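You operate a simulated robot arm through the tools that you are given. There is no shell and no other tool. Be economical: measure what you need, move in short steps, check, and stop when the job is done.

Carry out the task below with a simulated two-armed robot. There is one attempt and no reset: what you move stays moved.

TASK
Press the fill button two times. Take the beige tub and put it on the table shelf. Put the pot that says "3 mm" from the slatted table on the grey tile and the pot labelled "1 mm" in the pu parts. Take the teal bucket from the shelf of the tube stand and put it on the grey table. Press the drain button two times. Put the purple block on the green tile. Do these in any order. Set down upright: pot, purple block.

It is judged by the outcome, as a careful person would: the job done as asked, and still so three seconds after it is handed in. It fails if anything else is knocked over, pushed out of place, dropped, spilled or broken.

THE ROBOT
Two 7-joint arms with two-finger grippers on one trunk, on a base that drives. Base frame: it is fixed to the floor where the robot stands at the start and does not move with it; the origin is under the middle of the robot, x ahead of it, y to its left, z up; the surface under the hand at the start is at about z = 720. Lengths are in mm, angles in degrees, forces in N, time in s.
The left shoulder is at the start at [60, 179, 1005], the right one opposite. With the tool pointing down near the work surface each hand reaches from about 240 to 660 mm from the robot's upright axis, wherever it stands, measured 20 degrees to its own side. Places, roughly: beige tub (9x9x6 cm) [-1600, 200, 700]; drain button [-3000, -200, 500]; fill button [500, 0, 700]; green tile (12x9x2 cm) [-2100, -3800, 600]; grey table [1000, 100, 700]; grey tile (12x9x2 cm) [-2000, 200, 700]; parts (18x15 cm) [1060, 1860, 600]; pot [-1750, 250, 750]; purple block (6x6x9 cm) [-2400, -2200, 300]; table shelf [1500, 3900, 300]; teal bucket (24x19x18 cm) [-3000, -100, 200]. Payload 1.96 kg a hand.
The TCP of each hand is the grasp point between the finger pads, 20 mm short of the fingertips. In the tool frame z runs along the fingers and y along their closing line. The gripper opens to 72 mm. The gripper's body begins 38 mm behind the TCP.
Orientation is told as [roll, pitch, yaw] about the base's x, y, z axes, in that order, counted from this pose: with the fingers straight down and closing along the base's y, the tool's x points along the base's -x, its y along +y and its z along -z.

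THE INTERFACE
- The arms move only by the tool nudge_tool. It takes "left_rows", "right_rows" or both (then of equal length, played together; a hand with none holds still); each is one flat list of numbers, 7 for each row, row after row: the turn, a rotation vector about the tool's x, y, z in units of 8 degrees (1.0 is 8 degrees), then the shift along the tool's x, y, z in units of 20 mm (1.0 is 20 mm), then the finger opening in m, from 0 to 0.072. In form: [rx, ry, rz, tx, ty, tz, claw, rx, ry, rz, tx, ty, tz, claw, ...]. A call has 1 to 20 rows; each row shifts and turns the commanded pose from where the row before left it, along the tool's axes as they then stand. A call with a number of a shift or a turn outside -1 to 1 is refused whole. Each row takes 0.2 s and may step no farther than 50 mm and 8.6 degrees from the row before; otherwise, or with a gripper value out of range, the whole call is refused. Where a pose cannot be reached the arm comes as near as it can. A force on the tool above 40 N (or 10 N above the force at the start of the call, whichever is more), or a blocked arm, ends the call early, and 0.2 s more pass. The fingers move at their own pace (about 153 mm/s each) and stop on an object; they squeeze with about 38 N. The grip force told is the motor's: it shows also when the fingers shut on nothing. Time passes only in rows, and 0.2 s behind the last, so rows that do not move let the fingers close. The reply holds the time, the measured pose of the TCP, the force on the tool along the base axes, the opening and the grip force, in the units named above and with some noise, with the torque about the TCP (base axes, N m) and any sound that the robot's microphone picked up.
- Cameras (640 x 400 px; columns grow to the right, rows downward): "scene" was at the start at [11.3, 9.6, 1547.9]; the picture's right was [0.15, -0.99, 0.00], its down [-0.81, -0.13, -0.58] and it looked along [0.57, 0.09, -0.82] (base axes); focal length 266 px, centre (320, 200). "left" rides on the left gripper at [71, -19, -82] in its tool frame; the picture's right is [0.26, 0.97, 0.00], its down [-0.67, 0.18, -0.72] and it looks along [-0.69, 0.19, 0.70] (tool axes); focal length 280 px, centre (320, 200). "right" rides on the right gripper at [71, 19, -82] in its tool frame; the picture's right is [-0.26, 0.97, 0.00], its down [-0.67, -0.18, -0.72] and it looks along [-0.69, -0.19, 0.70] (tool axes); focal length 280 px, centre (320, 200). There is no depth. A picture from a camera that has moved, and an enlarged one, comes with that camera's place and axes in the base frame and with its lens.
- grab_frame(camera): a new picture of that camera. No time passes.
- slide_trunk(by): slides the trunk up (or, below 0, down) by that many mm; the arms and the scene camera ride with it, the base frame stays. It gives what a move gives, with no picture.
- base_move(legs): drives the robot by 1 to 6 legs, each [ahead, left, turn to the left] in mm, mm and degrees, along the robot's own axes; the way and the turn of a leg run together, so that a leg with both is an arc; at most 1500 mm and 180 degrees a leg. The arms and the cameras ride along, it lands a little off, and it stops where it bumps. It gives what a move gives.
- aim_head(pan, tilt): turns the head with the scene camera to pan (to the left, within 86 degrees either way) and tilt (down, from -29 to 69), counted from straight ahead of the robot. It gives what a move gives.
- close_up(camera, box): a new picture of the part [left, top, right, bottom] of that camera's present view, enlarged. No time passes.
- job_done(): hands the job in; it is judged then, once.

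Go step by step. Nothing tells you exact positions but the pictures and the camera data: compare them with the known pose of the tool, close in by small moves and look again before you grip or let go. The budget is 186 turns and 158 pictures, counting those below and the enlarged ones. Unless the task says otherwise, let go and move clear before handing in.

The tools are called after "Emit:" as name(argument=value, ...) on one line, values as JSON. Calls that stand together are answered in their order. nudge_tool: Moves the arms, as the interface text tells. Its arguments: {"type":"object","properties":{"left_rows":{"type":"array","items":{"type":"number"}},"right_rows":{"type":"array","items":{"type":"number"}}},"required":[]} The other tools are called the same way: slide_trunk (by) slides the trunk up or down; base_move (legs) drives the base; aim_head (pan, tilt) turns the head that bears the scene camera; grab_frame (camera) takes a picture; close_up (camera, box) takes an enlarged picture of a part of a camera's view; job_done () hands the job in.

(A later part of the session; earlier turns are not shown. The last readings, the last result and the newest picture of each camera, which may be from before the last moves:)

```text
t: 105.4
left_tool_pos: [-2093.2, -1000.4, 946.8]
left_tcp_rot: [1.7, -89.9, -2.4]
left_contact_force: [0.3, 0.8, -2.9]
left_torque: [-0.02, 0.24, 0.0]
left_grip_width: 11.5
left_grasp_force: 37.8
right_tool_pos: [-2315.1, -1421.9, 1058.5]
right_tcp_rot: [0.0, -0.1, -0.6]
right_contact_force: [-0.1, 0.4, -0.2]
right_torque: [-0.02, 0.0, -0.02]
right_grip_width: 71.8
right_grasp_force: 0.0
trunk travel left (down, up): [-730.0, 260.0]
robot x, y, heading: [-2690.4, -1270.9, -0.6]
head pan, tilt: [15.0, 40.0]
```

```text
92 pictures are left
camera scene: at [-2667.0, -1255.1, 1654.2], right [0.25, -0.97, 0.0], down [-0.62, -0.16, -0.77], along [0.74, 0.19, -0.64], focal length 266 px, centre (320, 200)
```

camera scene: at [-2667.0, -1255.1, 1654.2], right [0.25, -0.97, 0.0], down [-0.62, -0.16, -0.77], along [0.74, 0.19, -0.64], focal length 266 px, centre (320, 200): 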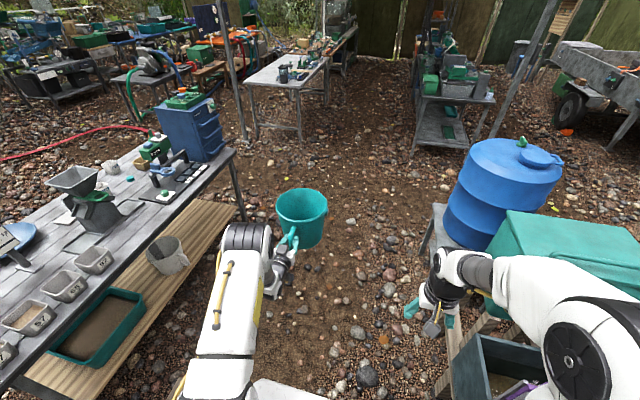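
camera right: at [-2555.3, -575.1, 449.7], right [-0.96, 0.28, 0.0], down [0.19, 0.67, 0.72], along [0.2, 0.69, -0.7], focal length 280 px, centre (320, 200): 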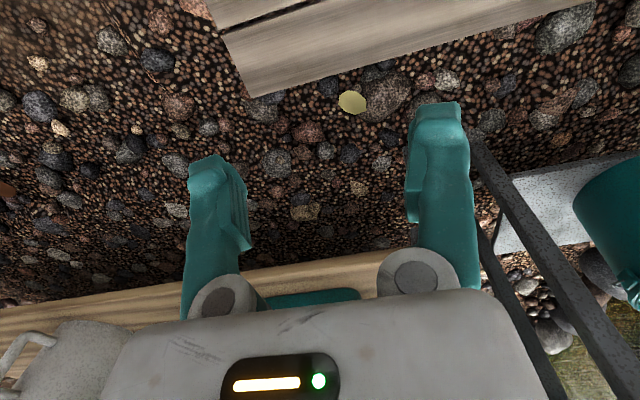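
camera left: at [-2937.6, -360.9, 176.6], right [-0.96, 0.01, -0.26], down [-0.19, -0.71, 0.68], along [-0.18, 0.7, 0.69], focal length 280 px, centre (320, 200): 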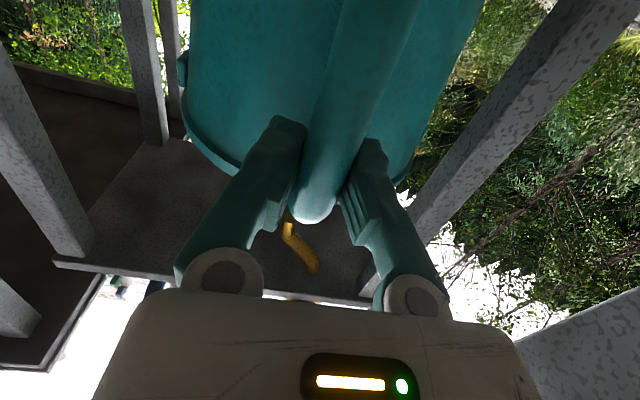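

Good overview and the way ahead is free. Drive diagonally away from the sluice, past the slatted table.

Emit:
base_move(legs=[[500, 350, 0], [690, 120, 0], [750, 0, 0], [0, 730, 0]])

Emit:
aim_head(pan=0, tilt=40)

Emit:
grab_frame(camera="scene")

```text
t: 119.5
left_tool_pos: [-111.0, 122.8, 945.8]
left_tcp_rot: [1.6, -90.0, -4.0]
left_contact_force: [0.6, -0.6, -2.4]
left_torque: [0.04, 0.24, 0.02]
left_grip_width: 10.7
left_grasp_force: 38.1
right_tool_pos: [-348.3, -291.0, 1057.1]
right_tcp_rot: [-0.1, 0.0, -2.5]
right_contact_force: [0.9, -0.4, -0.4]
right_torque: [0.03, 0.0, 0.03]
right_grip_width: 71.8
right_grasp_force: 0.1
trunk travel left (down, up): [-730.0, 260.0]
robot x, y, heading: [-715.1, -131.2, -2.5]
head pan, tilt: [15.0, 40.0]
```

```text
t: 120.3
left_tool_pos: [-111.9, 123.1, 947.8]
left_tcp_rot: [4.7, -89.9, -7.2]
left_contact_force: [0.5, 0.6, -2.5]
left_torque: [0.02, 0.21, 0.0]
left_grip_width: 10.8
left_grasp_force: 38.3
right_tool_pos: [-347.9, -290.7, 1058.4]
right_tcp_rot: [-0.1, 0.0, -2.5]
right_contact_force: [-0.3, -0.5, 0.2]
right_torque: [0.05, -0.02, 0.0]
right_grip_width: 71.9
right_grasp_force: 0.0
trunk travel left (down, up): [-730.0, 260.0]
robot x, y, heading: [-716.4, -132.0, -2.6]
head pan, tilt: [0.0, 40.0]
```

```text
91 pictures are left
camera scene: at [-691.6, -134.4, 1648.2], right [-0.04, -1.0, 0.0], down [-0.64, 0.03, -0.77], along [0.77, -0.03, -0.64], focal length 266 px, centre (320, 200)
```

scene: 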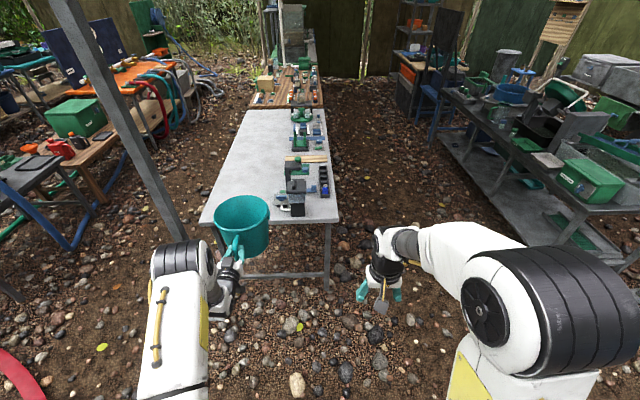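

Straighten and drive up so the bucket is over the free left area of the grey table.

Emit:
base_move(legs=[[0, 0, 2.6], [616, 60, 0]])

Emit:
aim_head(pan=5, tilt=50)

Emit:
grab_frame(camera="scene")

Emit:
grab_frame(camera="right")

```text
t: 124.2
left_tool_pos: [491.0, 208.0, 945.1]
left_tcp_rot: [5.0, -90.0, -5.3]
left_contact_force: [1.4, -0.8, -2.3]
left_torque: [-0.02, 0.25, 0.03]
left_grip_width: 10.8
left_grasp_force: 38.5
right_tool_pos: [271.0, -215.2, 1057.5]
right_tcp_rot: [-0.1, 0.0, -0.1]
right_contact_force: [-0.5, -0.1, -1.2]
right_torque: [-0.01, 0.0, -0.01]
right_grip_width: 72.3
right_grasp_force: 0.1
trunk travel left (down, up): [-730.0, 260.0]
robot x, y, heading: [-104.4, -74.3, -0.2]
head pan, tilt: [0.0, 40.0]
```

```text
t: 124.9
left_tool_pos: [490.7, 206.9, 946.6]
left_tcp_rot: [4.4, -89.9, -4.6]
left_contact_force: [-0.3, -0.7, -2.8]
left_torque: [0.02, 0.25, 0.01]
left_grip_width: 10.5
left_grasp_force: 38.1
right_tool_pos: [271.4, -215.8, 1056.9]
right_tcp_rot: [-0.1, 0.0, -0.1]
right_contact_force: [0.1, 0.2, 0.1]
right_torque: [0.0, 0.0, -0.04]
right_grip_width: 72.1
right_grasp_force: 0.1
trunk travel left (down, up): [-730.0, 260.0]
robot x, y, heading: [-104.0, -71.9, 0.1]
head pan, tilt: [5.0, 50.0]
```

```text
90 pictures are left
camera scene: at [-86.8, -66.6, 1634.1], right [0.08, -1.0, 0.0], down [-0.76, -0.06, -0.64], along [0.64, 0.05, -0.77], focal length 266 px, centre (320, 200)
```

scene: 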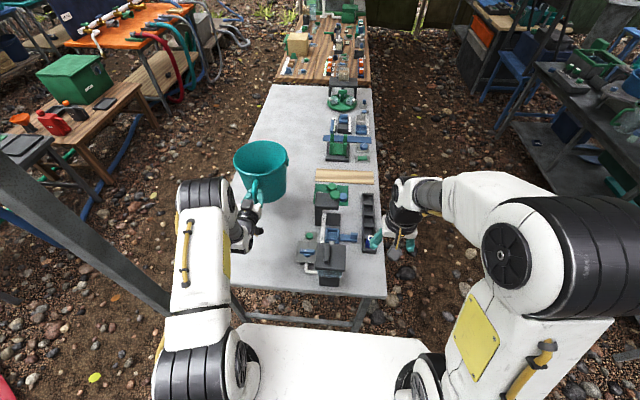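

```text
89 pictures are left
camera right: at [200.8, -196.1, 1138.8], right [0.26, 0.96, 0.0], down [0.67, -0.18, 0.72], along [0.69, -0.19, -0.7], focal length 280 px, centre (320, 200)
```

right: 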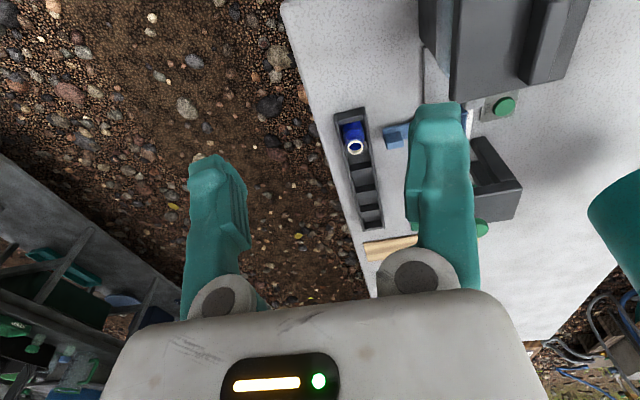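

Shift 15 mm right, lower with the trunk, then feel for the table.

Emit:
nudge_tool(left_rows=[0, 0, 0, 0, -0.75, 0, 0])

Emit:
slide_trunk(by=-85)

Emit:
close_up(camera="scene", box=[180, 100, 400, 280])

```text
t: 125.3
left_tool_pos: [489.8, 193.6, 945.4]
left_tcp_rot: [32.7, -89.9, -32.9]
left_contact_force: [0.4, 0.2, -1.3]
left_torque: [-0.03, 0.21, -0.02]
left_grip_width: 10.9
left_grasp_force: 38.4
right_tool_pos: [271.3, -216.2, 1058.0]
right_tcp_rot: [0.1, 0.0, -0.1]
right_contact_force: [-0.8, -0.8, -0.1]
right_torque: [0.0, -0.01, 0.0]
right_grip_width: 72.0
right_grasp_force: 0.1
trunk travel left (down, up): [-730.0, 260.0]
robot x, y, heading: [-107.2, -71.7, 0.1]
head pan, tilt: [5.0, 50.0]
```

```text
t: 126.5
left_tool_pos: [489.9, 193.9, 861.3]
left_tcp_rot: [9.7, -90.0, -9.7]
left_contact_force: [0.1, 0.5, -2.2]
left_torque: [-0.01, 0.25, 0.02]
left_grip_width: 10.5
left_grasp_force: 37.9
right_tool_pos: [270.5, -214.9, 971.9]
right_tcp_rot: [-0.1, 0.0, 0.0]
right_contact_force: [0.9, 0.0, -0.3]
right_torque: [0.01, 0.01, -0.03]
right_grip_width: 72.1
right_grasp_force: 0.1
trunk travel left (down, up): [-645.0, 345.0]
robot x, y, heading: [-105.2, -72.8, -0.2]
head pan, tilt: [5.0, 50.0]
```

```text
2.22 times, centred on (290, 190) of scene
camera zoom: at [-87.3, -66.6, 1549.1], right [0.08, -1.0, 0.0], down [-0.76, -0.07, -0.64], along [0.64, 0.05, -0.77], focal length 592 px, centre (387, 222)
```

zoom: 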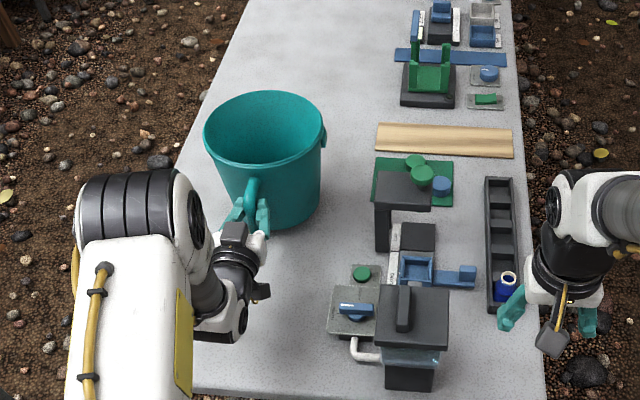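

Bucket is well inside the table. Lower gently until contact.

Emit:
nudge_tool(left_rows=[0, 0, 0, 0.4, 0, 0, 0, 0, 0, 0, 0.3, 0, 0, 0, 0, 0, 0, 0.2, 0, 0, 0, 0, 0, 0, 0.2, 0, 0, 0])

```text
t: 127.5
left_tool_pos: [489.3, 193.1, 840.0]
left_tcp_rot: [6.7, -90.0, -6.8]
left_contact_force: [0.1, 0.3, -2.1]
left_torque: [-0.04, 0.26, 0.0]
left_grip_width: 10.3
left_grasp_force: 37.8
right_tool_pos: [271.4, -214.4, 971.9]
right_tcp_rot: [-0.1, 0.0, -0.1]
right_contact_force: [0.0, 0.5, -0.1]
right_torque: [0.02, 0.02, 0.01]
right_grip_width: 72.0
right_grasp_force: 0.1
trunk travel left (down, up): [-645.0, 345.0]
robot x, y, heading: [-104.7, -69.2, -0.2]
head pan, tilt: [5.0, 50.0]
```

Emit:
nudge_tool(left_rows=[0, 0, 0, 0.2, 0, 0, 0, 0, 0, 0, 0.15, 0, 0, 0])

Emit:
close_up(camera="scene", box=[230, 120, 330, 220])

```text
t: 128.1
left_tool_pos: [488.5, 194.2, 834.5]
left_tcp_rot: [168.2, -89.8, -168.2]
left_contact_force: [-0.6, -0.6, 4.0]
left_torque: [0.01, -1.09, -0.02]
left_grip_width: 10.8
left_grasp_force: 37.6
right_tool_pos: [270.2, -216.6, 972.6]
right_tcp_rot: [-0.1, 0.0, 0.0]
right_contact_force: [-0.5, -0.3, -0.2]
right_torque: [0.02, -0.02, -0.03]
right_grip_width: 72.2
right_grasp_force: 0.1
trunk travel left (down, up): [-645.0, 345.0]
robot x, y, heading: [-104.5, -70.5, -0.1]
head pan, tilt: [5.0, 50.0]
```

```text
4.00 times, centred on (280, 170) of scene
camera zoom: at [-88.5, -67.1, 1549.2], right [0.08, -1.0, 0.0], down [-0.76, -0.06, -0.64], along [0.64, 0.05, -0.77], focal length 1065 px, centre (480, 320)
```

zoom: 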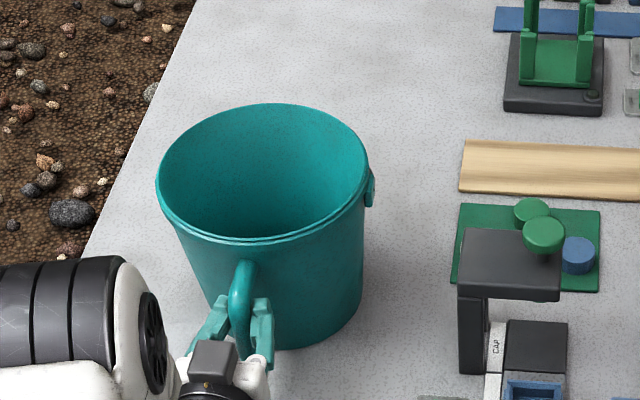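

Contact. Release and back out straight.

Emit:
nudge_tool(left_rows=[0, 0, 0, 0, 0, 0, 0.03, 0, 0, 0, 0, 0, 0, 0.06, 0, 0, 0, 0, 0, 0, 0.06, 0, 0, 0, 0, 0, -0.8, 0.06, 0, 0, 0, 0, 0, -0.8, 0.06, 0, 0, 0, 0, 0, -0.8, 0.06, 0, 0, 0, 0, 0, -0.8, 0.06, 0, 0, 0, -0.5, 0, -0.8, 0.06, 0, 0, 0, -0.8, 0, -0.8, 0.06])

Emit:
close_up(camera="scene", box=[180, 100, 400, 280])

```text
t: 130.1
left_tool_pos: [392.2, 193.5, 860.6]
left_tcp_rot: [81.9, -89.9, -82.0]
left_contact_force: [0.0, 0.6, 0.5]
left_torque: [0.02, -0.04, 0.01]
left_grip_width: 60.2
left_grasp_force: 0.0
right_tool_pos: [271.6, -215.3, 973.0]
right_tcp_rot: [0.0, 0.1, 0.0]
right_contact_force: [-0.1, 1.1, 0.6]
right_torque: [0.0, 0.01, 0.01]
right_grip_width: 72.0
right_grasp_force: 0.1
trunk travel left (down, up): [-645.0, 345.0]
robot x, y, heading: [-104.9, -69.2, -0.3]
head pan, tilt: [5.0, 50.0]
```

```text
2.22 times, centred on (290, 190) of scene
camera zoom: at [-88.2, -66.9, 1549.0], right [0.08, -1.0, 0.0], down [-0.76, -0.06, -0.64], along [0.64, 0.05, -0.77], focal length 592 px, centre (387, 222)
```

zoom: 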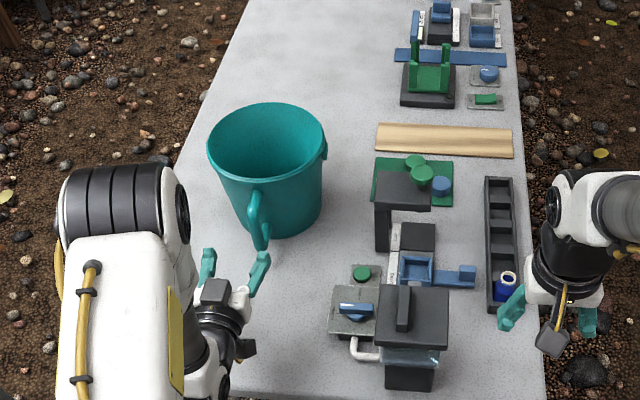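

Bucket stands on the grey table. Now back off, restore the left hand to pointing down, and reposition toward the other side of the slatted table.

Emit:
base_move(legs=[[-550, 0, 0]])

Emit:
slide_trunk(by=130)

Emit:
nudge_tool(left_rows=[0, 1, 0, 0, 0, 0, 0.07, 0, 1, 0, 0, 0, 0, 0.07, 0, 1, 0, 0, 0, 0, 0.07, 0, 1, 0, 0, 0, 0, 0.07, 0, 1, 0, 0, 0, 0, 0.07, 0, 1, 0, 0, 0, 0, 0.07, 0, 1, 0, 0, 0, 0, 0.07, 0, 1, 0, 0, 0, 0, 0.07, 0, 1, 0, 0, 0, 0, 0.07, 0, 1, 0, 0, 0, 0, 0.07, 0, 1, 0, 0, 0, 0, 0.07, 0, 0.25, 0, 0, 0, 0, 0.07])

Emit:
base_move(legs=[[0, 0, -90], [-500, 0, 0]])

Emit:
aim_head(pan=-80, tilt=45)

Emit:
grab_frame(camera="scene")

```text
t: 133.2
left_tool_pos: [-146.0, 194.7, 861.4]
left_tcp_rot: [39.3, -90.0, -39.4]
left_contact_force: [0.1, 0.1, 0.2]
left_torque: [-0.01, -0.01, -0.01]
left_grip_width: 60.1
left_grasp_force: 0.1
right_tool_pos: [-268.1, -215.1, 973.3]
right_tcp_rot: [0.0, 0.0, -0.1]
right_contact_force: [-0.3, 1.4, 0.4]
right_torque: [0.01, -0.02, -0.03]
right_grip_width: 72.2
right_grasp_force: 0.1
trunk travel left (down, up): [-645.0, 345.0]
robot x, y, heading: [-641.5, -69.4, -0.4]
head pan, tilt: [5.0, 50.0]
```

```text
t: 134.8
left_tool_pos: [-145.2, 194.3, 990.3]
left_tcp_rot: [15.1, -90.0, -15.3]
left_contact_force: [0.6, 0.5, 0.0]
left_torque: [0.01, 0.01, -0.01]
left_grip_width: 60.2
left_grasp_force: 0.0
right_tool_pos: [-266.4, -215.0, 1102.9]
right_tcp_rot: [0.0, 0.1, 0.0]
right_contact_force: [0.0, 0.4, -0.3]
right_torque: [-0.01, 0.01, -0.01]
right_grip_width: 71.7
right_grasp_force: 0.1
trunk travel left (down, up): [-775.0, 215.0]
robot x, y, heading: [-639.8, -75.9, -0.2]
head pan, tilt: [5.0, 50.0]
```

```text
t: 137.4
left_tool_pos: [-145.4, 193.5, 990.7]
left_tcp_rot: [0.0, 0.1, -0.2]
left_contact_force: [-0.1, -0.6, -0.5]
left_torque: [0.03, -0.04, 0.0]
left_grip_width: 69.8
left_grasp_force: 0.1
right_tool_pos: [-267.8, -213.5, 1101.8]
right_tcp_rot: [0.0, 0.0, -0.1]
right_contact_force: [0.4, -0.4, -0.6]
right_torque: [-0.02, 0.02, 0.0]
right_grip_width: 72.3
right_grasp_force: 0.0
trunk travel left (down, up): [-775.0, 215.0]
robot x, y, heading: [-642.8, -70.5, -0.2]
head pan, tilt: [5.0, 50.0]
```

```text
t: 144.1
left_tool_pos: [-372.5, -70.2, 991.0]
left_tcp_rot: [0.0, 0.0, -89.1]
left_contact_force: [0.9, -0.6, 0.0]
left_torque: [-0.02, 0.01, 0.01]
left_grip_width: 69.8
left_grasp_force: 0.0
right_tool_pos: [-783.8, 42.1, 1102.8]
right_tcp_rot: [0.0, 0.0, -88.9]
right_contact_force: [-0.2, -0.2, -0.5]
right_torque: [0.0, -0.02, -0.02]
right_grip_width: 71.9
right_grasp_force: 0.1
trunk travel left (down, up): [-775.0, 215.0]
robot x, y, heading: [-648.2, 420.9, -89.0]
head pan, tilt: [5.0, 50.0]
```

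```text
t: 145.7
left_tool_pos: [-371.7, -71.2, 990.4]
left_tcp_rot: [0.0, 0.0, -88.9]
left_contact_force: [0.0, -0.4, -0.7]
left_torque: [0.0, 0.02, -0.01]
left_grip_width: 70.1
left_grasp_force: 0.0
right_tool_pos: [-784.8, 42.6, 1102.6]
right_tcp_rot: [-0.1, 0.0, -89.1]
right_contact_force: [-0.6, 1.3, 0.9]
right_torque: [0.02, 0.01, 0.0]
right_grip_width: 72.2
right_grasp_force: 0.1
trunk travel left (down, up): [-775.0, 215.0]
robot x, y, heading: [-648.5, 420.0, -89.0]
head pan, tilt: [-80.0, 45.0]
```

```text
85 pictures are left
camera scene: at [-729.4, 463.3, 1686.0], right [-0.19, 0.98, 0.0], down [0.69, 0.14, -0.71], along [-0.69, -0.14, -0.71], focal length 266 px, centre (320, 200)
```

scene: 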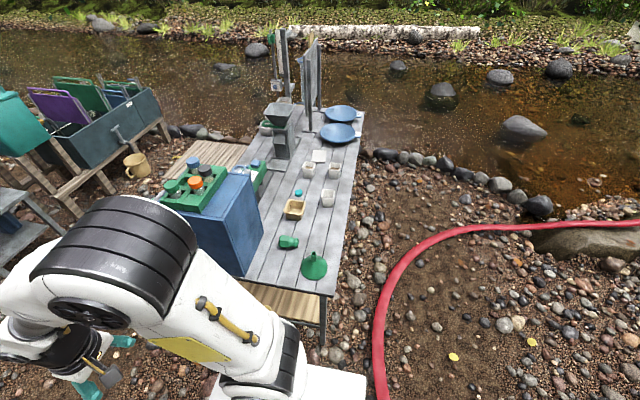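

The path to the other side crosses the red hose lying on the ground; I'll strafe along and see whether the base passes (it stops if it bumps).

Emit:
base_move(legs=[[-310, 0, -1], [0, -600, 0]])

Emit:
aim_head(pan=-60, tilt=60)

Emit:
grab_frame(camera="scene")

```text
t: 150.8
left_tool_pos: [-970.8, 234.4, 989.5]
left_tcp_rot: [0.0, -0.1, -88.6]
left_contact_force: [0.9, 0.6, 0.5]
left_torque: [-0.01, -0.01, 0.02]
left_grip_width: 69.9
left_grasp_force: 0.1
right_tool_pos: [-1381.4, 345.1, 1101.6]
right_tcp_rot: [-0.1, 0.0, -88.6]
right_contact_force: [0.3, -0.7, -0.1]
right_torque: [0.01, 0.0, 0.0]
right_grip_width: 71.9
right_grasp_force: 0.0
trunk travel left (down, up): [-775.0, 215.0]
robot x, y, heading: [-1252.0, 724.3, -88.8]
head pan, tilt: [-80.0, 45.0]
```

```text
t: 151.6
left_tool_pos: [-970.4, 234.0, 991.7]
left_tcp_rot: [0.0, 0.0, -88.6]
left_contact_force: [0.1, 0.2, 0.9]
left_torque: [-0.01, 0.01, 0.01]
left_grip_width: 69.9
left_grasp_force: 0.1
right_tool_pos: [-1382.5, 345.6, 1102.1]
right_tcp_rot: [-0.2, 0.0, -88.5]
right_contact_force: [0.4, 0.9, -0.4]
right_torque: [0.02, 0.03, 0.02]
right_grip_width: 71.7
right_grasp_force: 0.1
trunk travel left (down, up): [-775.0, 215.0]
robot x, y, heading: [-1250.2, 720.8, -88.6]
head pan, tilt: [-60.0, 60.0]
```

```text
84 pictures are left
camera scene: at [-1307.6, 747.1, 1666.5], right [-0.52, 0.85, 0.0], down [0.74, 0.45, -0.5], along [-0.43, -0.26, -0.87], focal length 266 px, centre (320, 200)
```

scene: 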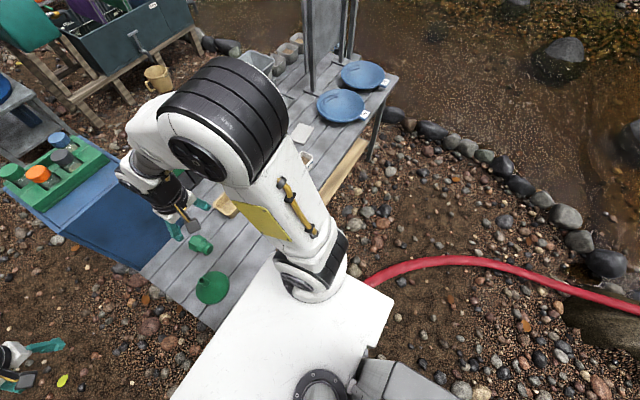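

It passes over the hose freely. Continue to the station beside the pots.

Emit:
base_move(legs=[[0, -590, -1.3]])

Emit:
aim_head(pan=0, tilt=55)

Emit:
grab_frame(camera="scene")

Emit:
grab_frame(camera="right")

Emit:
grab_frame(camera="left")

```text
t: 154.9
left_tool_pos: [-1563.5, 220.1, 990.7]
left_tcp_rot: [0.0, 0.0, -90.2]
left_contact_force: [-0.3, 0.1, 0.7]
left_torque: [-0.04, 0.0, -0.03]
left_grip_width: 70.0
left_grasp_force: 0.1
right_tool_pos: [-1972.1, 343.9, 1101.5]
right_tcp_rot: [-0.1, 0.0, -90.2]
right_contact_force: [0.3, 0.1, 0.9]
right_torque: [0.0, -0.04, -0.03]
right_grip_width: 71.9
right_grasp_force: 0.1
trunk travel left (down, up): [-775.0, 215.0]
robot x, y, heading: [-1823.8, 720.4, -90.1]
head pan, tilt: [-60.0, 60.0]
```

```text
t: 156.2
left_tool_pos: [-1562.8, 220.3, 990.7]
left_tcp_rot: [0.0, -0.1, -90.2]
left_contact_force: [-0.5, -0.8, -0.2]
left_torque: [-0.04, -0.01, 0.02]
left_grip_width: 69.9
left_grasp_force: 0.1
right_tool_pos: [-1971.7, 343.3, 1102.3]
right_tcp_rot: [0.0, 0.0, -90.1]
right_contact_force: [1.0, -0.1, 0.3]
right_torque: [0.02, 0.0, 0.02]
right_grip_width: 72.0
right_grasp_force: 0.1
trunk travel left (down, up): [-775.0, 215.0]
robot x, y, heading: [-1828.4, 719.0, -90.2]
head pan, tilt: [0.0, 55.0]
```

```text
83 pictures are left
camera scene: at [-1828.1, 703.8, 1672.5], right [-1.0, 0.0, 0.0], down [0.0, 0.82, -0.57], along [0.0, -0.57, -0.82], focal length 266 px, centre (320, 200)
```

scene: 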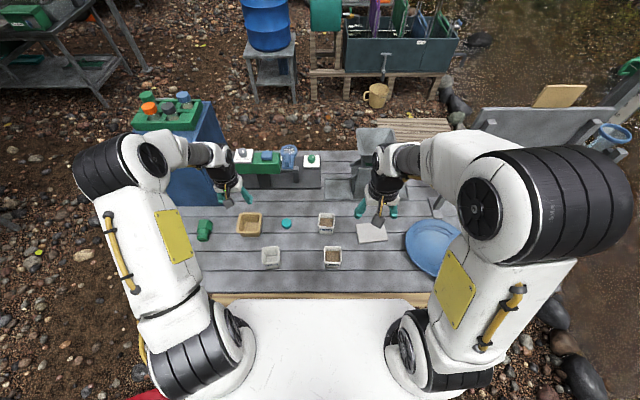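

```text
82 pictures are left
camera right: at [-1951.8, 413.8, 1183.9], right [0.96, -0.27, 0.0], down [-0.18, -0.67, 0.72], along [-0.19, -0.69, -0.7], focal length 280 px, centre (320, 200)
```

right: 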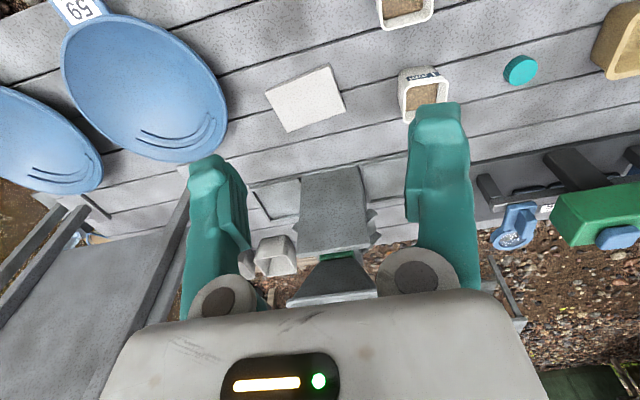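

```text
81 pictures are left
camera left: at [-1582.3, 292.1, 1072.5], right [0.97, 0.26, 0.0], down [0.18, -0.68, 0.72], along [0.18, -0.69, -0.7], focal length 280 px, centre (320, 200)
```

left: 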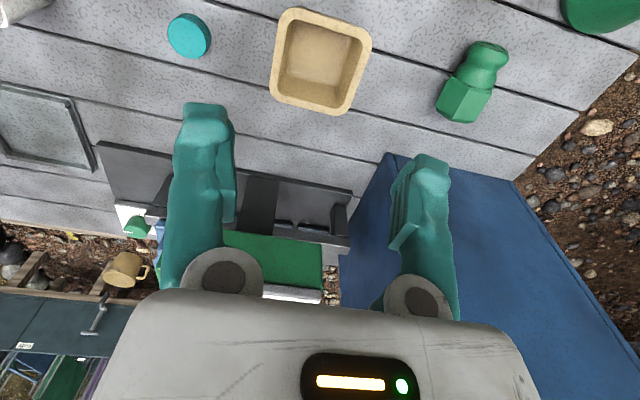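

Clear view. Zoom on the pots to measure and confirm labels.

Emit:
close_up(camera="scene", box=[220, 190, 420, 290])

Emit:
close_up(camera="right", box=[240, 0, 480, 150])

```text
3.20 times, centred on (320, 240) of scene
camera zoom: at [-1828.1, 703.8, 1672.5], right [-1.0, 0.0, 0.0], down [0.0, 0.82, -0.57], along [0.0, -0.57, -0.82], focal length 852 px, centre (320, 72)
```

zoom: 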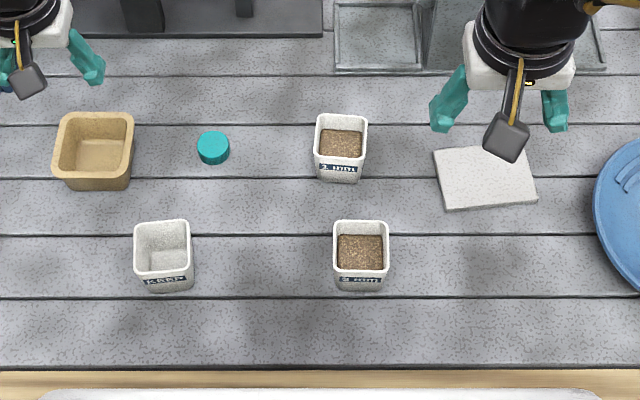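

```text
2.67 times, centred on (360, 75) of right
camera zoom: at [-1951.8, 413.8, 1183.9], right [0.96, -0.27, 0.0], down [-0.18, -0.67, 0.72], along [-0.19, -0.69, -0.7], focal length 748 px, centre (213, 533)
```

zoom: 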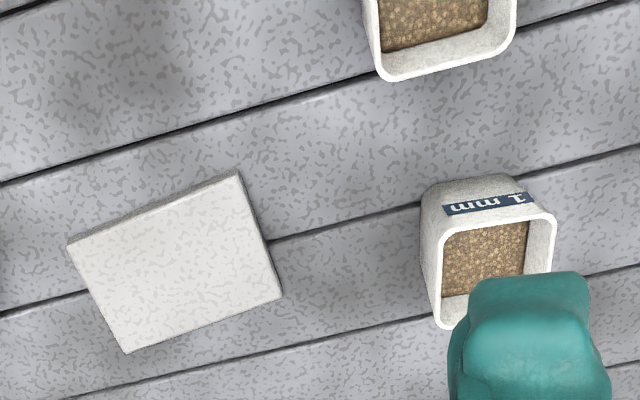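

Measured: "3 mm" rim centre (-1873, 325, 790), "1 mm" (-1853, 185, 790), rims ~61 mm wide; tile (-2034, 211). Right hand goes above the 3 mm pot.

Emit:
nudge_tool(right_rows=[0, 0, 0, -0.095, 0.495, 0.8, 0.072, 0, 0, 0, -0.095, 0.495, 0.8, 0.072, 0, 0, 0, -0.095, 0.495, 0.8, 0.072, 0, 0, 0, -0.095, 0.495, 0.8, 0.072, 0, 0, 0, -0.095, 0.495, 0.8, 0.072, 0, 0, 0, -0.095, 0.495, 0.8, 0.072, 0, 0, 0, -0.095, 0.495, 0.8, 0.072, 0, 0, 0, -0.095, 0.495, 0.8, 0.072, 0, 0, 0, -0.095, 0.495, 0.8, 0.072, 0, 0, 0, -0.095, 0.495, 0.8, 0.072, 0, 0, 0, 0, 0, 1, 0.072, 0, 0, 0, 0, 0, 1, 0.072, 0, 0, 0, 0, 0, 0.9, 0.072])

Emit:
grab_frame(camera="right")

Emit:
close_up(camera="scene", box=[270, 200, 390, 300])

```text
t: 159.0
left_tool_pos: [-1563.2, 219.8, 989.7]
left_tcp_rot: [-0.1, 0.0, -90.2]
left_contact_force: [0.0, 0.6, -0.4]
left_torque: [0.01, 0.02, -0.03]
left_grip_width: 70.0
left_grasp_force: 0.0
right_tool_pos: [-1872.8, 324.0, 885.0]
right_tcp_rot: [-0.1, 0.1, -90.1]
right_contact_force: [0.4, -0.5, 0.5]
right_torque: [-0.01, -0.03, 0.01]
right_grip_width: 71.8
right_grasp_force: 0.1
trunk travel left (down, up): [-775.0, 215.0]
robot x, y, heading: [-1827.1, 717.6, -90.3]
head pan, tilt: [0.0, 55.0]
```

```text
78 pictures are left
camera right: at [-1852.4, 393.3, 965.7], right [0.96, -0.27, 0.0], down [-0.18, -0.67, 0.71], along [-0.19, -0.69, -0.7], focal length 280 px, centre (320, 200)
```

right: 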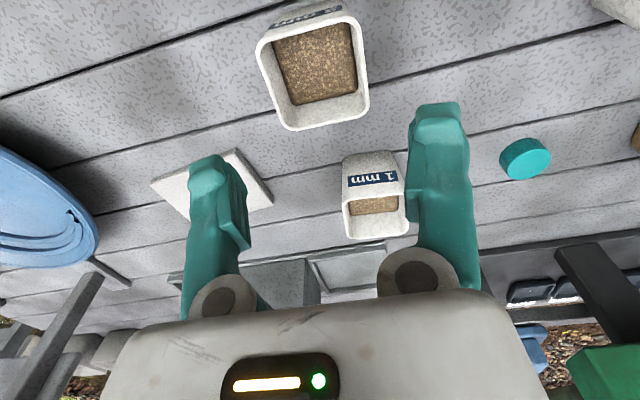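

```text
4.00 times, centred on (330, 250) of scene
camera zoom: at [-1827.7, 703.3, 1672.6], right [-1.0, 0.0, 0.0], down [0.0, 0.82, -0.57], along [0.0, -0.57, -0.82], focal length 1065 px, centre (280, 0)
```

zoom: 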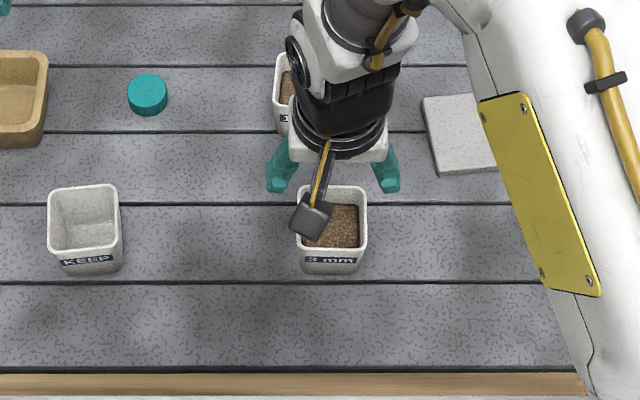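

Well aligned. Descend to just above the rim and check.

Emit:
nudge_tool(right_rows=[0, 0, 0, 0.1, 0, 0.8, 0.072, 0, 0, 0, 0, 0, 0.9, 0.072, 0, 0, 0, 0, 0, 0.9, 0.072, 0, 0, 0, 0, 0, 0.7, 0.072])

Emit:
grab_frame(camera="right")

```text
t: 160.0
left_tool_pos: [-1563.1, 219.9, 990.6]
left_tcp_rot: [0.0, 0.0, -90.2]
left_contact_force: [-0.5, 0.2, 0.1]
left_torque: [0.0, -0.02, 0.05]
left_grip_width: 69.9
left_grasp_force: 0.0
right_tool_pos: [-1872.4, 325.8, 818.0]
right_tcp_rot: [0.0, 0.1, -90.1]
right_contact_force: [-0.3, -0.4, -0.2]
right_torque: [-0.05, -0.02, 0.0]
right_grip_width: 72.1
right_grasp_force: 0.1
trunk travel left (down, up): [-775.0, 215.0]
robot x, y, heading: [-1829.1, 720.9, -90.3]
head pan, tilt: [0.0, 55.0]
```

```text
76 pictures are left
camera right: at [-1852.7, 397.2, 899.2], right [0.96, -0.26, 0.0], down [-0.18, -0.67, 0.71], along [-0.19, -0.69, -0.7], focal length 280 px, centre (320, 200)
```

right: 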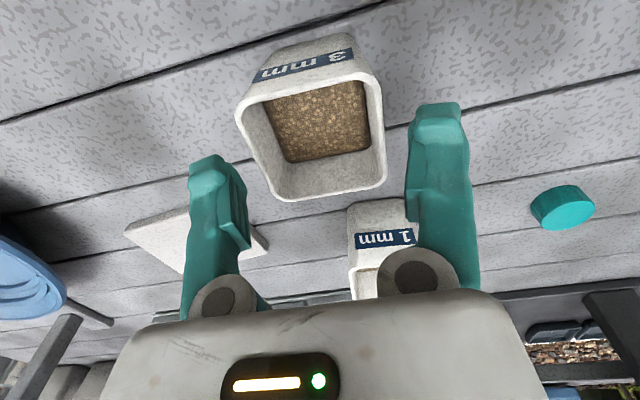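

Centred within 2 mm. Descend 48 mm and close.

Emit:
nudge_tool(right_rows=[0, 0, 0, 0, -0.06, 0.6, 0.072, 0, 0, 0, 0, 0, 0.6, 0.072, 0, 0, 0, 0, 0, 0.6, 0.072, 0, 0, 0, 0, 0, 0.5, 0.072, 0, 0, 0, 0, 0, 0, 0, 0, 0, 0, 0, 0, 0, 0, 0, 0, 0, 0, 0, 0, 0])

Emit:
grab_frame(camera="right")

```text
t: 160.9
left_tool_pos: [-1563.8, 221.9, 993.1]
left_tcp_rot: [0.0, -0.1, -90.3]
left_contact_force: [0.1, -0.4, 0.0]
left_torque: [0.02, -0.05, -0.02]
left_grip_width: 70.2
left_grasp_force: 0.1
right_tool_pos: [-1874.5, 325.5, 780.7]
right_tcp_rot: [0.0, -0.2, -90.5]
right_contact_force: [-3.2, 5.8, 20.4]
right_torque: [-0.14, 0.06, -0.17]
right_grip_width: 72.0
right_grasp_force: 0.1
trunk travel left (down, up): [-775.0, 215.0]
robot x, y, heading: [-1826.0, 715.2, -90.1]
head pan, tilt: [0.0, 55.0]
stopped in row 4 (right hand): the force on the tool passed its limit at 46 N (the readings are from after the stop); the commanded pose is now the measured one
```

```text
75 pictures are left
camera right: at [-1854.2, 396.4, 861.7], right [0.96, -0.27, 0.0], down [-0.19, -0.67, 0.72], along [-0.19, -0.69, -0.7], focal length 280 px, centre (320, 200)
```

right: 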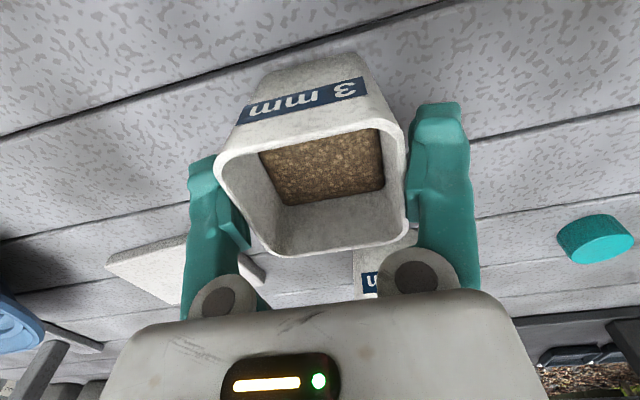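

Unexpected contact. Raise a little and zoom in to see what touched.

Emit:
close_up(camera="right", box=[170, 40, 490, 290])

Emit:
close_up(camera="scene", box=[290, 220, 370, 290])

```text
1.60 times, centred on (330, 165) of right
camera zoom: at [-1854.2, 396.4, 861.7], right [0.96, -0.27, 0.0], down [-0.19, -0.67, 0.72], along [-0.19, -0.69, -0.7], focal length 449 px, centre (304, 256)
```

zoom: 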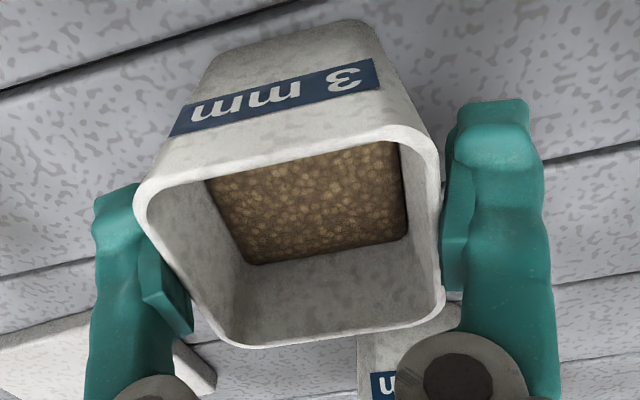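

```text
5.71 times, centred on (330, 255) of scene
camera zoom: at [-1828.2, 706.5, 1672.9], right [-1.0, 0.0, 0.0], down [0.0, 0.82, -0.57], along [0.0, -0.57, -0.82], focal length 1521 px, centre (263, -114)
```

zoom: 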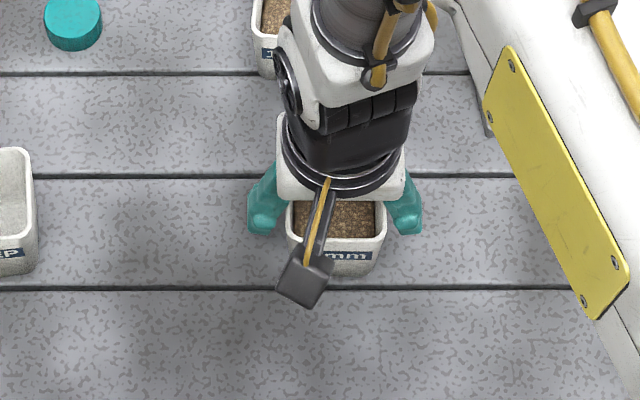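

Straddling is too tight, so I'll pinch one wall instead: raise, shift 30 mm so the +x wall is between the fingers with a 44 mm opening.

Emit:
nudge_tool(right_rows=[0, 0, 0, 0, 0, -0.8, 0.072, 0, 0, 0, 0, 0, -0.9, 0.072, 0, 0, 0, 0, 0, -0.9, 0.072, 0, 0, 0, 0, 0.75, 0, 0.044, 0, 0, 0, 0, 0.75, 0, 0.044, 0, 0, 0, 0, 0, 0, 0.044])

Emit:
grab_frame(camera="right")

```text
t: 162.3
left_tool_pos: [-1563.3, 219.0, 989.2]
left_tcp_rot: [0.0, 0.0, -90.3]
left_contact_force: [0.7, 0.1, 0.0]
left_torque: [-0.02, 0.01, 0.02]
left_grip_width: 70.0
left_grasp_force: 0.0
right_tool_pos: [-1845.0, 324.6, 830.3]
right_tcp_rot: [0.0, 0.0, -90.5]
right_contact_force: [-0.5, 0.1, 0.9]
right_torque: [-0.01, -0.03, -0.02]
right_grip_width: 43.9
right_grasp_force: 0.0
trunk travel left (down, up): [-775.0, 215.0]
robot x, y, heading: [-1825.5, 716.5, -90.3]
head pan, tilt: [0.0, 55.0]
```

```text
72 pictures are left
camera right: at [-1824.0, 395.0, 911.9], right [0.96, -0.27, 0.0], down [-0.19, -0.67, 0.72], along [-0.19, -0.69, -0.7], focal length 280 px, centre (320, 200)
```

right: 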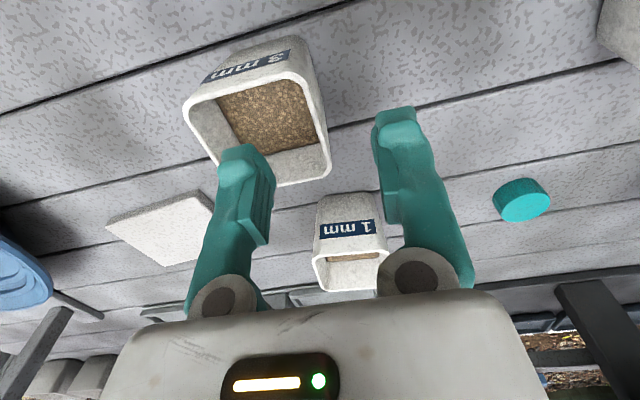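

The +x wall is centred between the fingers. Descend 44 mm and close.

Emit:
nudge_tool(right_rows=[0, 0, 0, 0, 0, 0.6, 0.044, 0, 0, 0, 0, 0, 0.6, 0.044, 0, 0, 0, 0, 0, 0.5, 0.044, 0, 0, 0, 0, 0, 0.5, 0.044, 0, 0, 0, 0, 0, 0, 0.044])

Emit:
close_up(camera="right", box=[130, 20, 490, 290])

```text
t: 163.5
left_tool_pos: [-1563.3, 219.5, 991.4]
left_tcp_rot: [0.0, 0.0, -90.2]
left_contact_force: [-0.4, 0.3, -0.7]
left_torque: [0.03, 0.01, 0.01]
left_grip_width: 69.8
left_grasp_force: 0.1
right_tool_pos: [-1843.5, 324.0, 786.8]
right_tcp_rot: [0.0, -0.1, -90.4]
right_contact_force: [-0.2, 0.5, 0.4]
right_torque: [0.0, 0.02, 0.01]
right_grip_width: 44.1
right_grasp_force: 0.0
trunk travel left (down, up): [-775.0, 215.0]
robot x, y, heading: [-1832.4, 717.3, -90.3]
head pan, tilt: [0.0, 55.0]
```

```text
1.48 times, centred on (310, 155) of right
camera zoom: at [-1823.9, 394.8, 868.1], right [0.96, -0.27, 0.0], down [-0.19, -0.67, 0.72], along [-0.19, -0.69, -0.7], focal length 415 px, centre (335, 267)
```

zoom: 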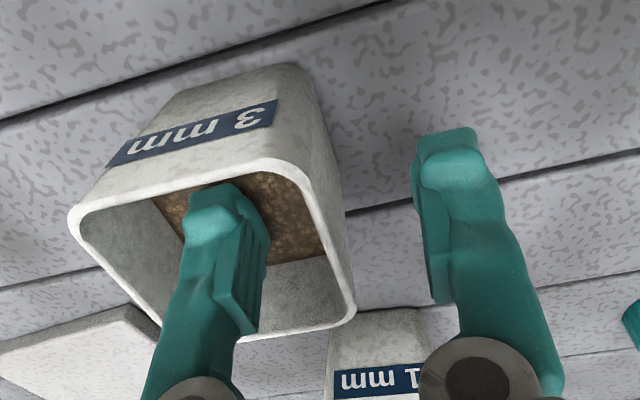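

One finger inside, one outside. Close gently and lift.

Emit:
nudge_tool(right_rows=[0, 0, 0, 0, 0, 0, 0.02, 0, 0, 0, 0, 0, 0, 0, 0, 0, 0, 0, 0, 0, 0, 0, 0, 0, 0, 0, 0, 0])

Emit:
nudge_tool(right_rows=[0, 0, 0, 0, 0, -0.3, 0, 0, 0, 0, 0, 0, -0.6, 0, 0, 0, 0, 0, 0, -0.8, 0, 0, 0, 0, 0, 0, -0.8, 0, 0, 0, 0, 0, 0, 0, 0])

Emit:
close_up(camera="right", box=[130, 20, 490, 290])

Emit:
close_up(camera="scene", box=[260, 200, 420, 300])

```text
t: 164.5
left_tool_pos: [-1563.5, 219.8, 990.7]
left_tcp_rot: [0.0, 0.1, -90.2]
left_contact_force: [0.5, 0.1, -0.2]
left_torque: [0.0, -0.01, 0.0]
left_grip_width: 69.9
left_grasp_force: 0.0
right_tool_pos: [-1844.2, 323.2, 786.2]
right_tcp_rot: [0.0, -0.2, -90.4]
right_contact_force: [-0.8, -0.9, 0.4]
right_torque: [0.01, 0.07, -0.01]
right_grip_width: 5.8
right_grasp_force: 31.2
trunk travel left (down, up): [-775.0, 215.0]
robot x, y, heading: [-1827.2, 719.7, -90.2]
head pan, tilt: [0.0, 55.0]
```

```text
t: 165.7
left_tool_pos: [-1563.1, 220.3, 990.7]
left_tcp_rot: [0.0, 0.1, -90.3]
left_contact_force: [0.1, -0.1, 0.7]
left_torque: [-0.02, 0.02, 0.0]
left_grip_width: 70.0
left_grasp_force: 0.1
right_tool_pos: [-1844.2, 324.6, 836.3]
right_tcp_rot: [0.1, -0.2, -90.4]
right_contact_force: [-0.3, 0.4, -2.4]
right_torque: [-0.01, -0.05, 0.02]
right_grip_width: 5.9
right_grasp_force: 32.2
trunk travel left (down, up): [-775.0, 215.0]
robot x, y, heading: [-1824.4, 715.3, -90.3]
head pan, tilt: [0.0, 55.0]
```

```text
1.48 times, centred on (310, 155) of right
camera zoom: at [-1824.0, 395.4, 917.9], right [0.96, -0.27, 0.0], down [-0.19, -0.67, 0.72], along [-0.19, -0.69, -0.7], focal length 415 px, centre (335, 267)
```

zoom: 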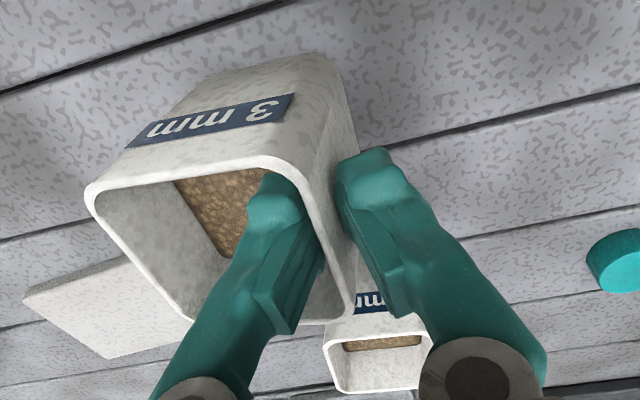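

```text
4.00 times, centred on (340, 250) of scene
camera zoom: at [-1827.9, 703.1, 1672.5], right [-1.0, 0.0, 0.0], down [0.0, 0.82, -0.57], along [0.0, -0.57, -0.82], focal length 1065 px, centre (240, 0)
```

zoom: 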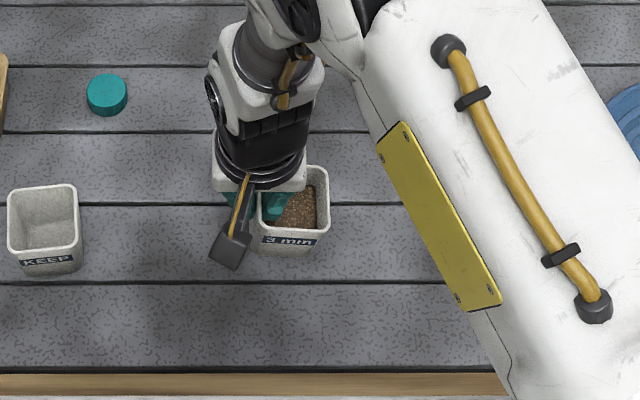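

Lifted (≈2.4 N). Carry it over the grey tile.

Emit:
nudge_tool(right_rows=[0, 0, 0, -0.622, -0.894, -0.1, 0, 0, 0, 0, -0.622, -0.894, 0, 0, 0, 0, 0, -0.622, -0.894, 0, 0, 0, 0, 0, -0.622, -0.894, 0, 0, 0, 0, 0, -0.622, -0.894, 0, 0, 0, 0, 0, -0.622, -0.894, 0, 0, 0, 0, 0, -0.622, -0.894, 0, 0, 0, 0, 0, -0.622, -0.894, 0, 0, 0, 0, 0, -0.622, -0.894, 0, 0, 0, 0, 0, 0, 0, 0, 0])

Emit:
grab_frame(camera="right")

Emit:
close_up(camera="scene", box=[300, 170, 460, 270])

```text
t: 167.9
left_tool_pos: [-1562.9, 219.5, 991.4]
left_tcp_rot: [0.0, -0.1, -90.2]
left_contact_force: [-0.5, -0.2, -0.9]
left_torque: [0.03, 0.01, -0.01]
left_grip_width: 70.1
left_grasp_force: 0.1
right_tool_pos: [-2005.0, 213.8, 840.5]
right_tcp_rot: [-0.1, -0.1, -90.4]
right_contact_force: [-0.3, -0.5, -2.4]
right_torque: [0.05, -0.04, 0.01]
right_grip_width: 5.9
right_grasp_force: 31.8
trunk travel left (down, up): [-775.0, 215.0]
robot x, y, heading: [-1826.0, 715.0, -90.2]
head pan, tilt: [0.0, 55.0]
```

```text
68 pictures are left
camera right: at [-1985.9, 283.9, 921.0], right [0.96, -0.27, 0.0], down [-0.19, -0.67, 0.72], along [-0.19, -0.69, -0.7], focal length 280 px, centre (320, 200)
```

right: 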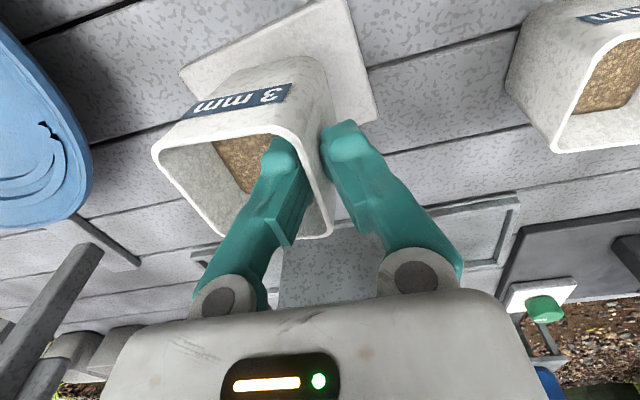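

```text
4.00 times, centred on (380, 220) of scene
camera zoom: at [-1827.6, 703.5, 1672.5], right [-1.0, 0.0, 0.0], down [0.0, 0.82, -0.57], along [0.0, -0.57, -0.82], focal length 1065 px, centre (80, 120)
```

zoom: 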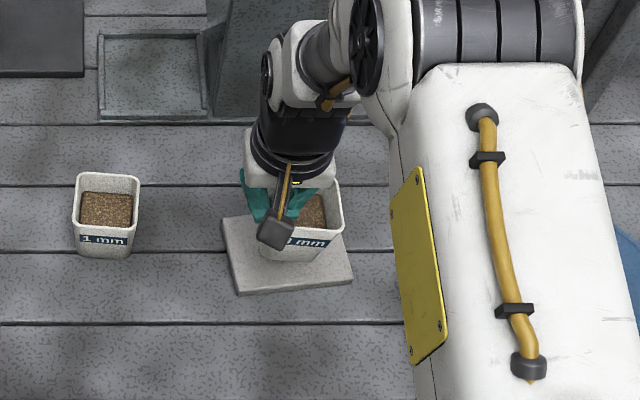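

Tile centre is (-2031, 207), pot is right above. Lower gently.

Emit:
nudge_tool(right_rows=[0, 0, 0, -0.25, 0.15, 0.5, 0, 0, 0, 0, 0, 0, 0.5, 0, 0, 0, 0, 0, 0, 0.35, 0, 0, 0, 0, 0, 0, 0.15, 0, 0, 0, 0, 0, 0, 0.15, 0])

```text
t: 169.1
left_tool_pos: [-1563.3, 221.1, 990.3]
left_tcp_rot: [0.0, 0.0, -90.2]
left_contact_force: [-0.8, -0.3, 0.7]
left_torque: [0.01, 0.04, 0.03]
left_grip_width: 70.0
left_grasp_force: 0.0
right_tool_pos: [-2003.7, 210.0, 807.5]
right_tcp_rot: [-0.1, -0.1, -90.3]
right_contact_force: [0.4, -0.3, -2.0]
right_torque: [-0.02, 0.01, -0.04]
right_grip_width: 6.0
right_grasp_force: 31.2
trunk travel left (down, up): [-775.0, 215.0]
robot x, y, heading: [-1831.5, 719.9, -90.5]
head pan, tilt: [0.0, 55.0]
```

Emit:
nudge_tool(right_rows=[0, 0, 0, 0, 0, 0.15, 0, 0, 0, 0, 0, 0, 0.1, 0])

Emit:
grab_frame(camera="right")

```text
t: 169.7
left_tool_pos: [-1563.6, 219.9, 990.7]
left_tcp_rot: [0.0, 0.0, -90.2]
left_contact_force: [0.8, -0.6, 0.5]
left_torque: [-0.01, -0.05, -0.03]
left_grip_width: 70.0
left_grasp_force: 0.1
right_tool_pos: [-2003.5, 209.3, 801.5]
right_tcp_rot: [0.0, -0.1, -90.4]
right_contact_force: [0.6, 0.4, 0.6]
right_torque: [0.02, 0.01, -0.01]
right_grip_width: 5.9
right_grasp_force: 31.8
trunk travel left (down, up): [-775.0, 215.0]
robot x, y, heading: [-1827.7, 716.1, -90.0]
head pan, tilt: [0.0, 55.0]
```

```text
66 pictures are left
camera right: at [-1982.9, 279.6, 883.5], right [0.96, -0.27, 0.0], down [-0.19, -0.67, 0.72], along [-0.19, -0.69, -0.7], focal length 280 px, centre (320, 200)
```

right: 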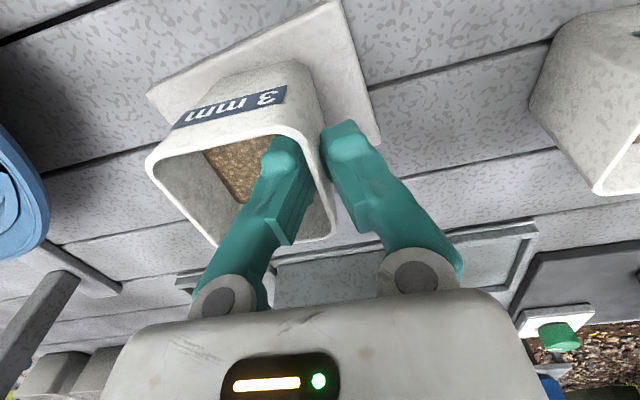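

Weight is carried by the tile now. Open and lift out.

Emit:
nudge_tool(right_rows=[0, 0, 0, 0, 0, 0.05, 0, 0, 0, 0, 0, 0, 0, 0.02, 0, 0, 0, 0, 0, 0, 0.036, 0, 0, 0, 0, 0, 0, 0.036, 0, 0, 0, 0, 0, -0.6, 0.036, 0, 0, 0, 0, 0, -0.9, 0.036, 0, 0, 0, 0, 0, -1, 0.036, 0, 0, 0, 0, 0, -1, 0.036])

Emit:
grab_frame(camera="right")

```text
t: 171.5
left_tool_pos: [-1564.6, 220.0, 990.1]
left_tcp_rot: [0.0, 0.0, -90.3]
left_contact_force: [0.4, -0.1, 0.4]
left_torque: [0.04, -0.02, 0.0]
left_grip_width: 70.1
left_grasp_force: 0.1
right_tool_pos: [-2004.5, 209.8, 871.0]
right_tcp_rot: [0.0, -0.1, -90.4]
right_contact_force: [-0.2, -0.2, 0.3]
right_torque: [-0.01, 0.0, 0.01]
right_grip_width: 36.5
right_grasp_force: 0.1
trunk travel left (down, up): [-775.0, 215.0]
robot x, y, heading: [-1827.8, 716.6, -90.2]
head pan, tilt: [0.0, 55.0]
```

```text
65 pictures are left
camera right: at [-1984.3, 280.0, 952.1], right [0.96, -0.27, 0.0], down [-0.19, -0.67, 0.72], along [-0.19, -0.69, -0.7], focal length 280 px, centre (320, 200)
```

right: 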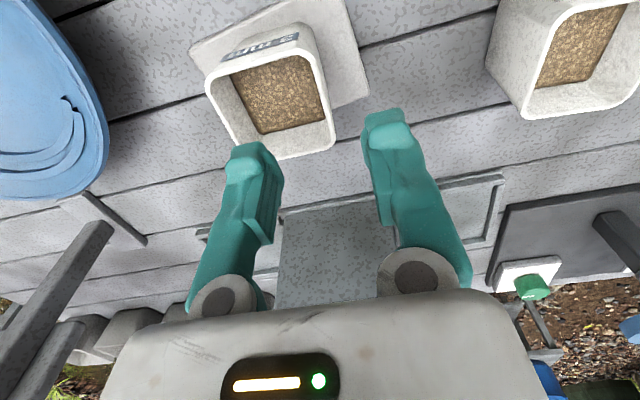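

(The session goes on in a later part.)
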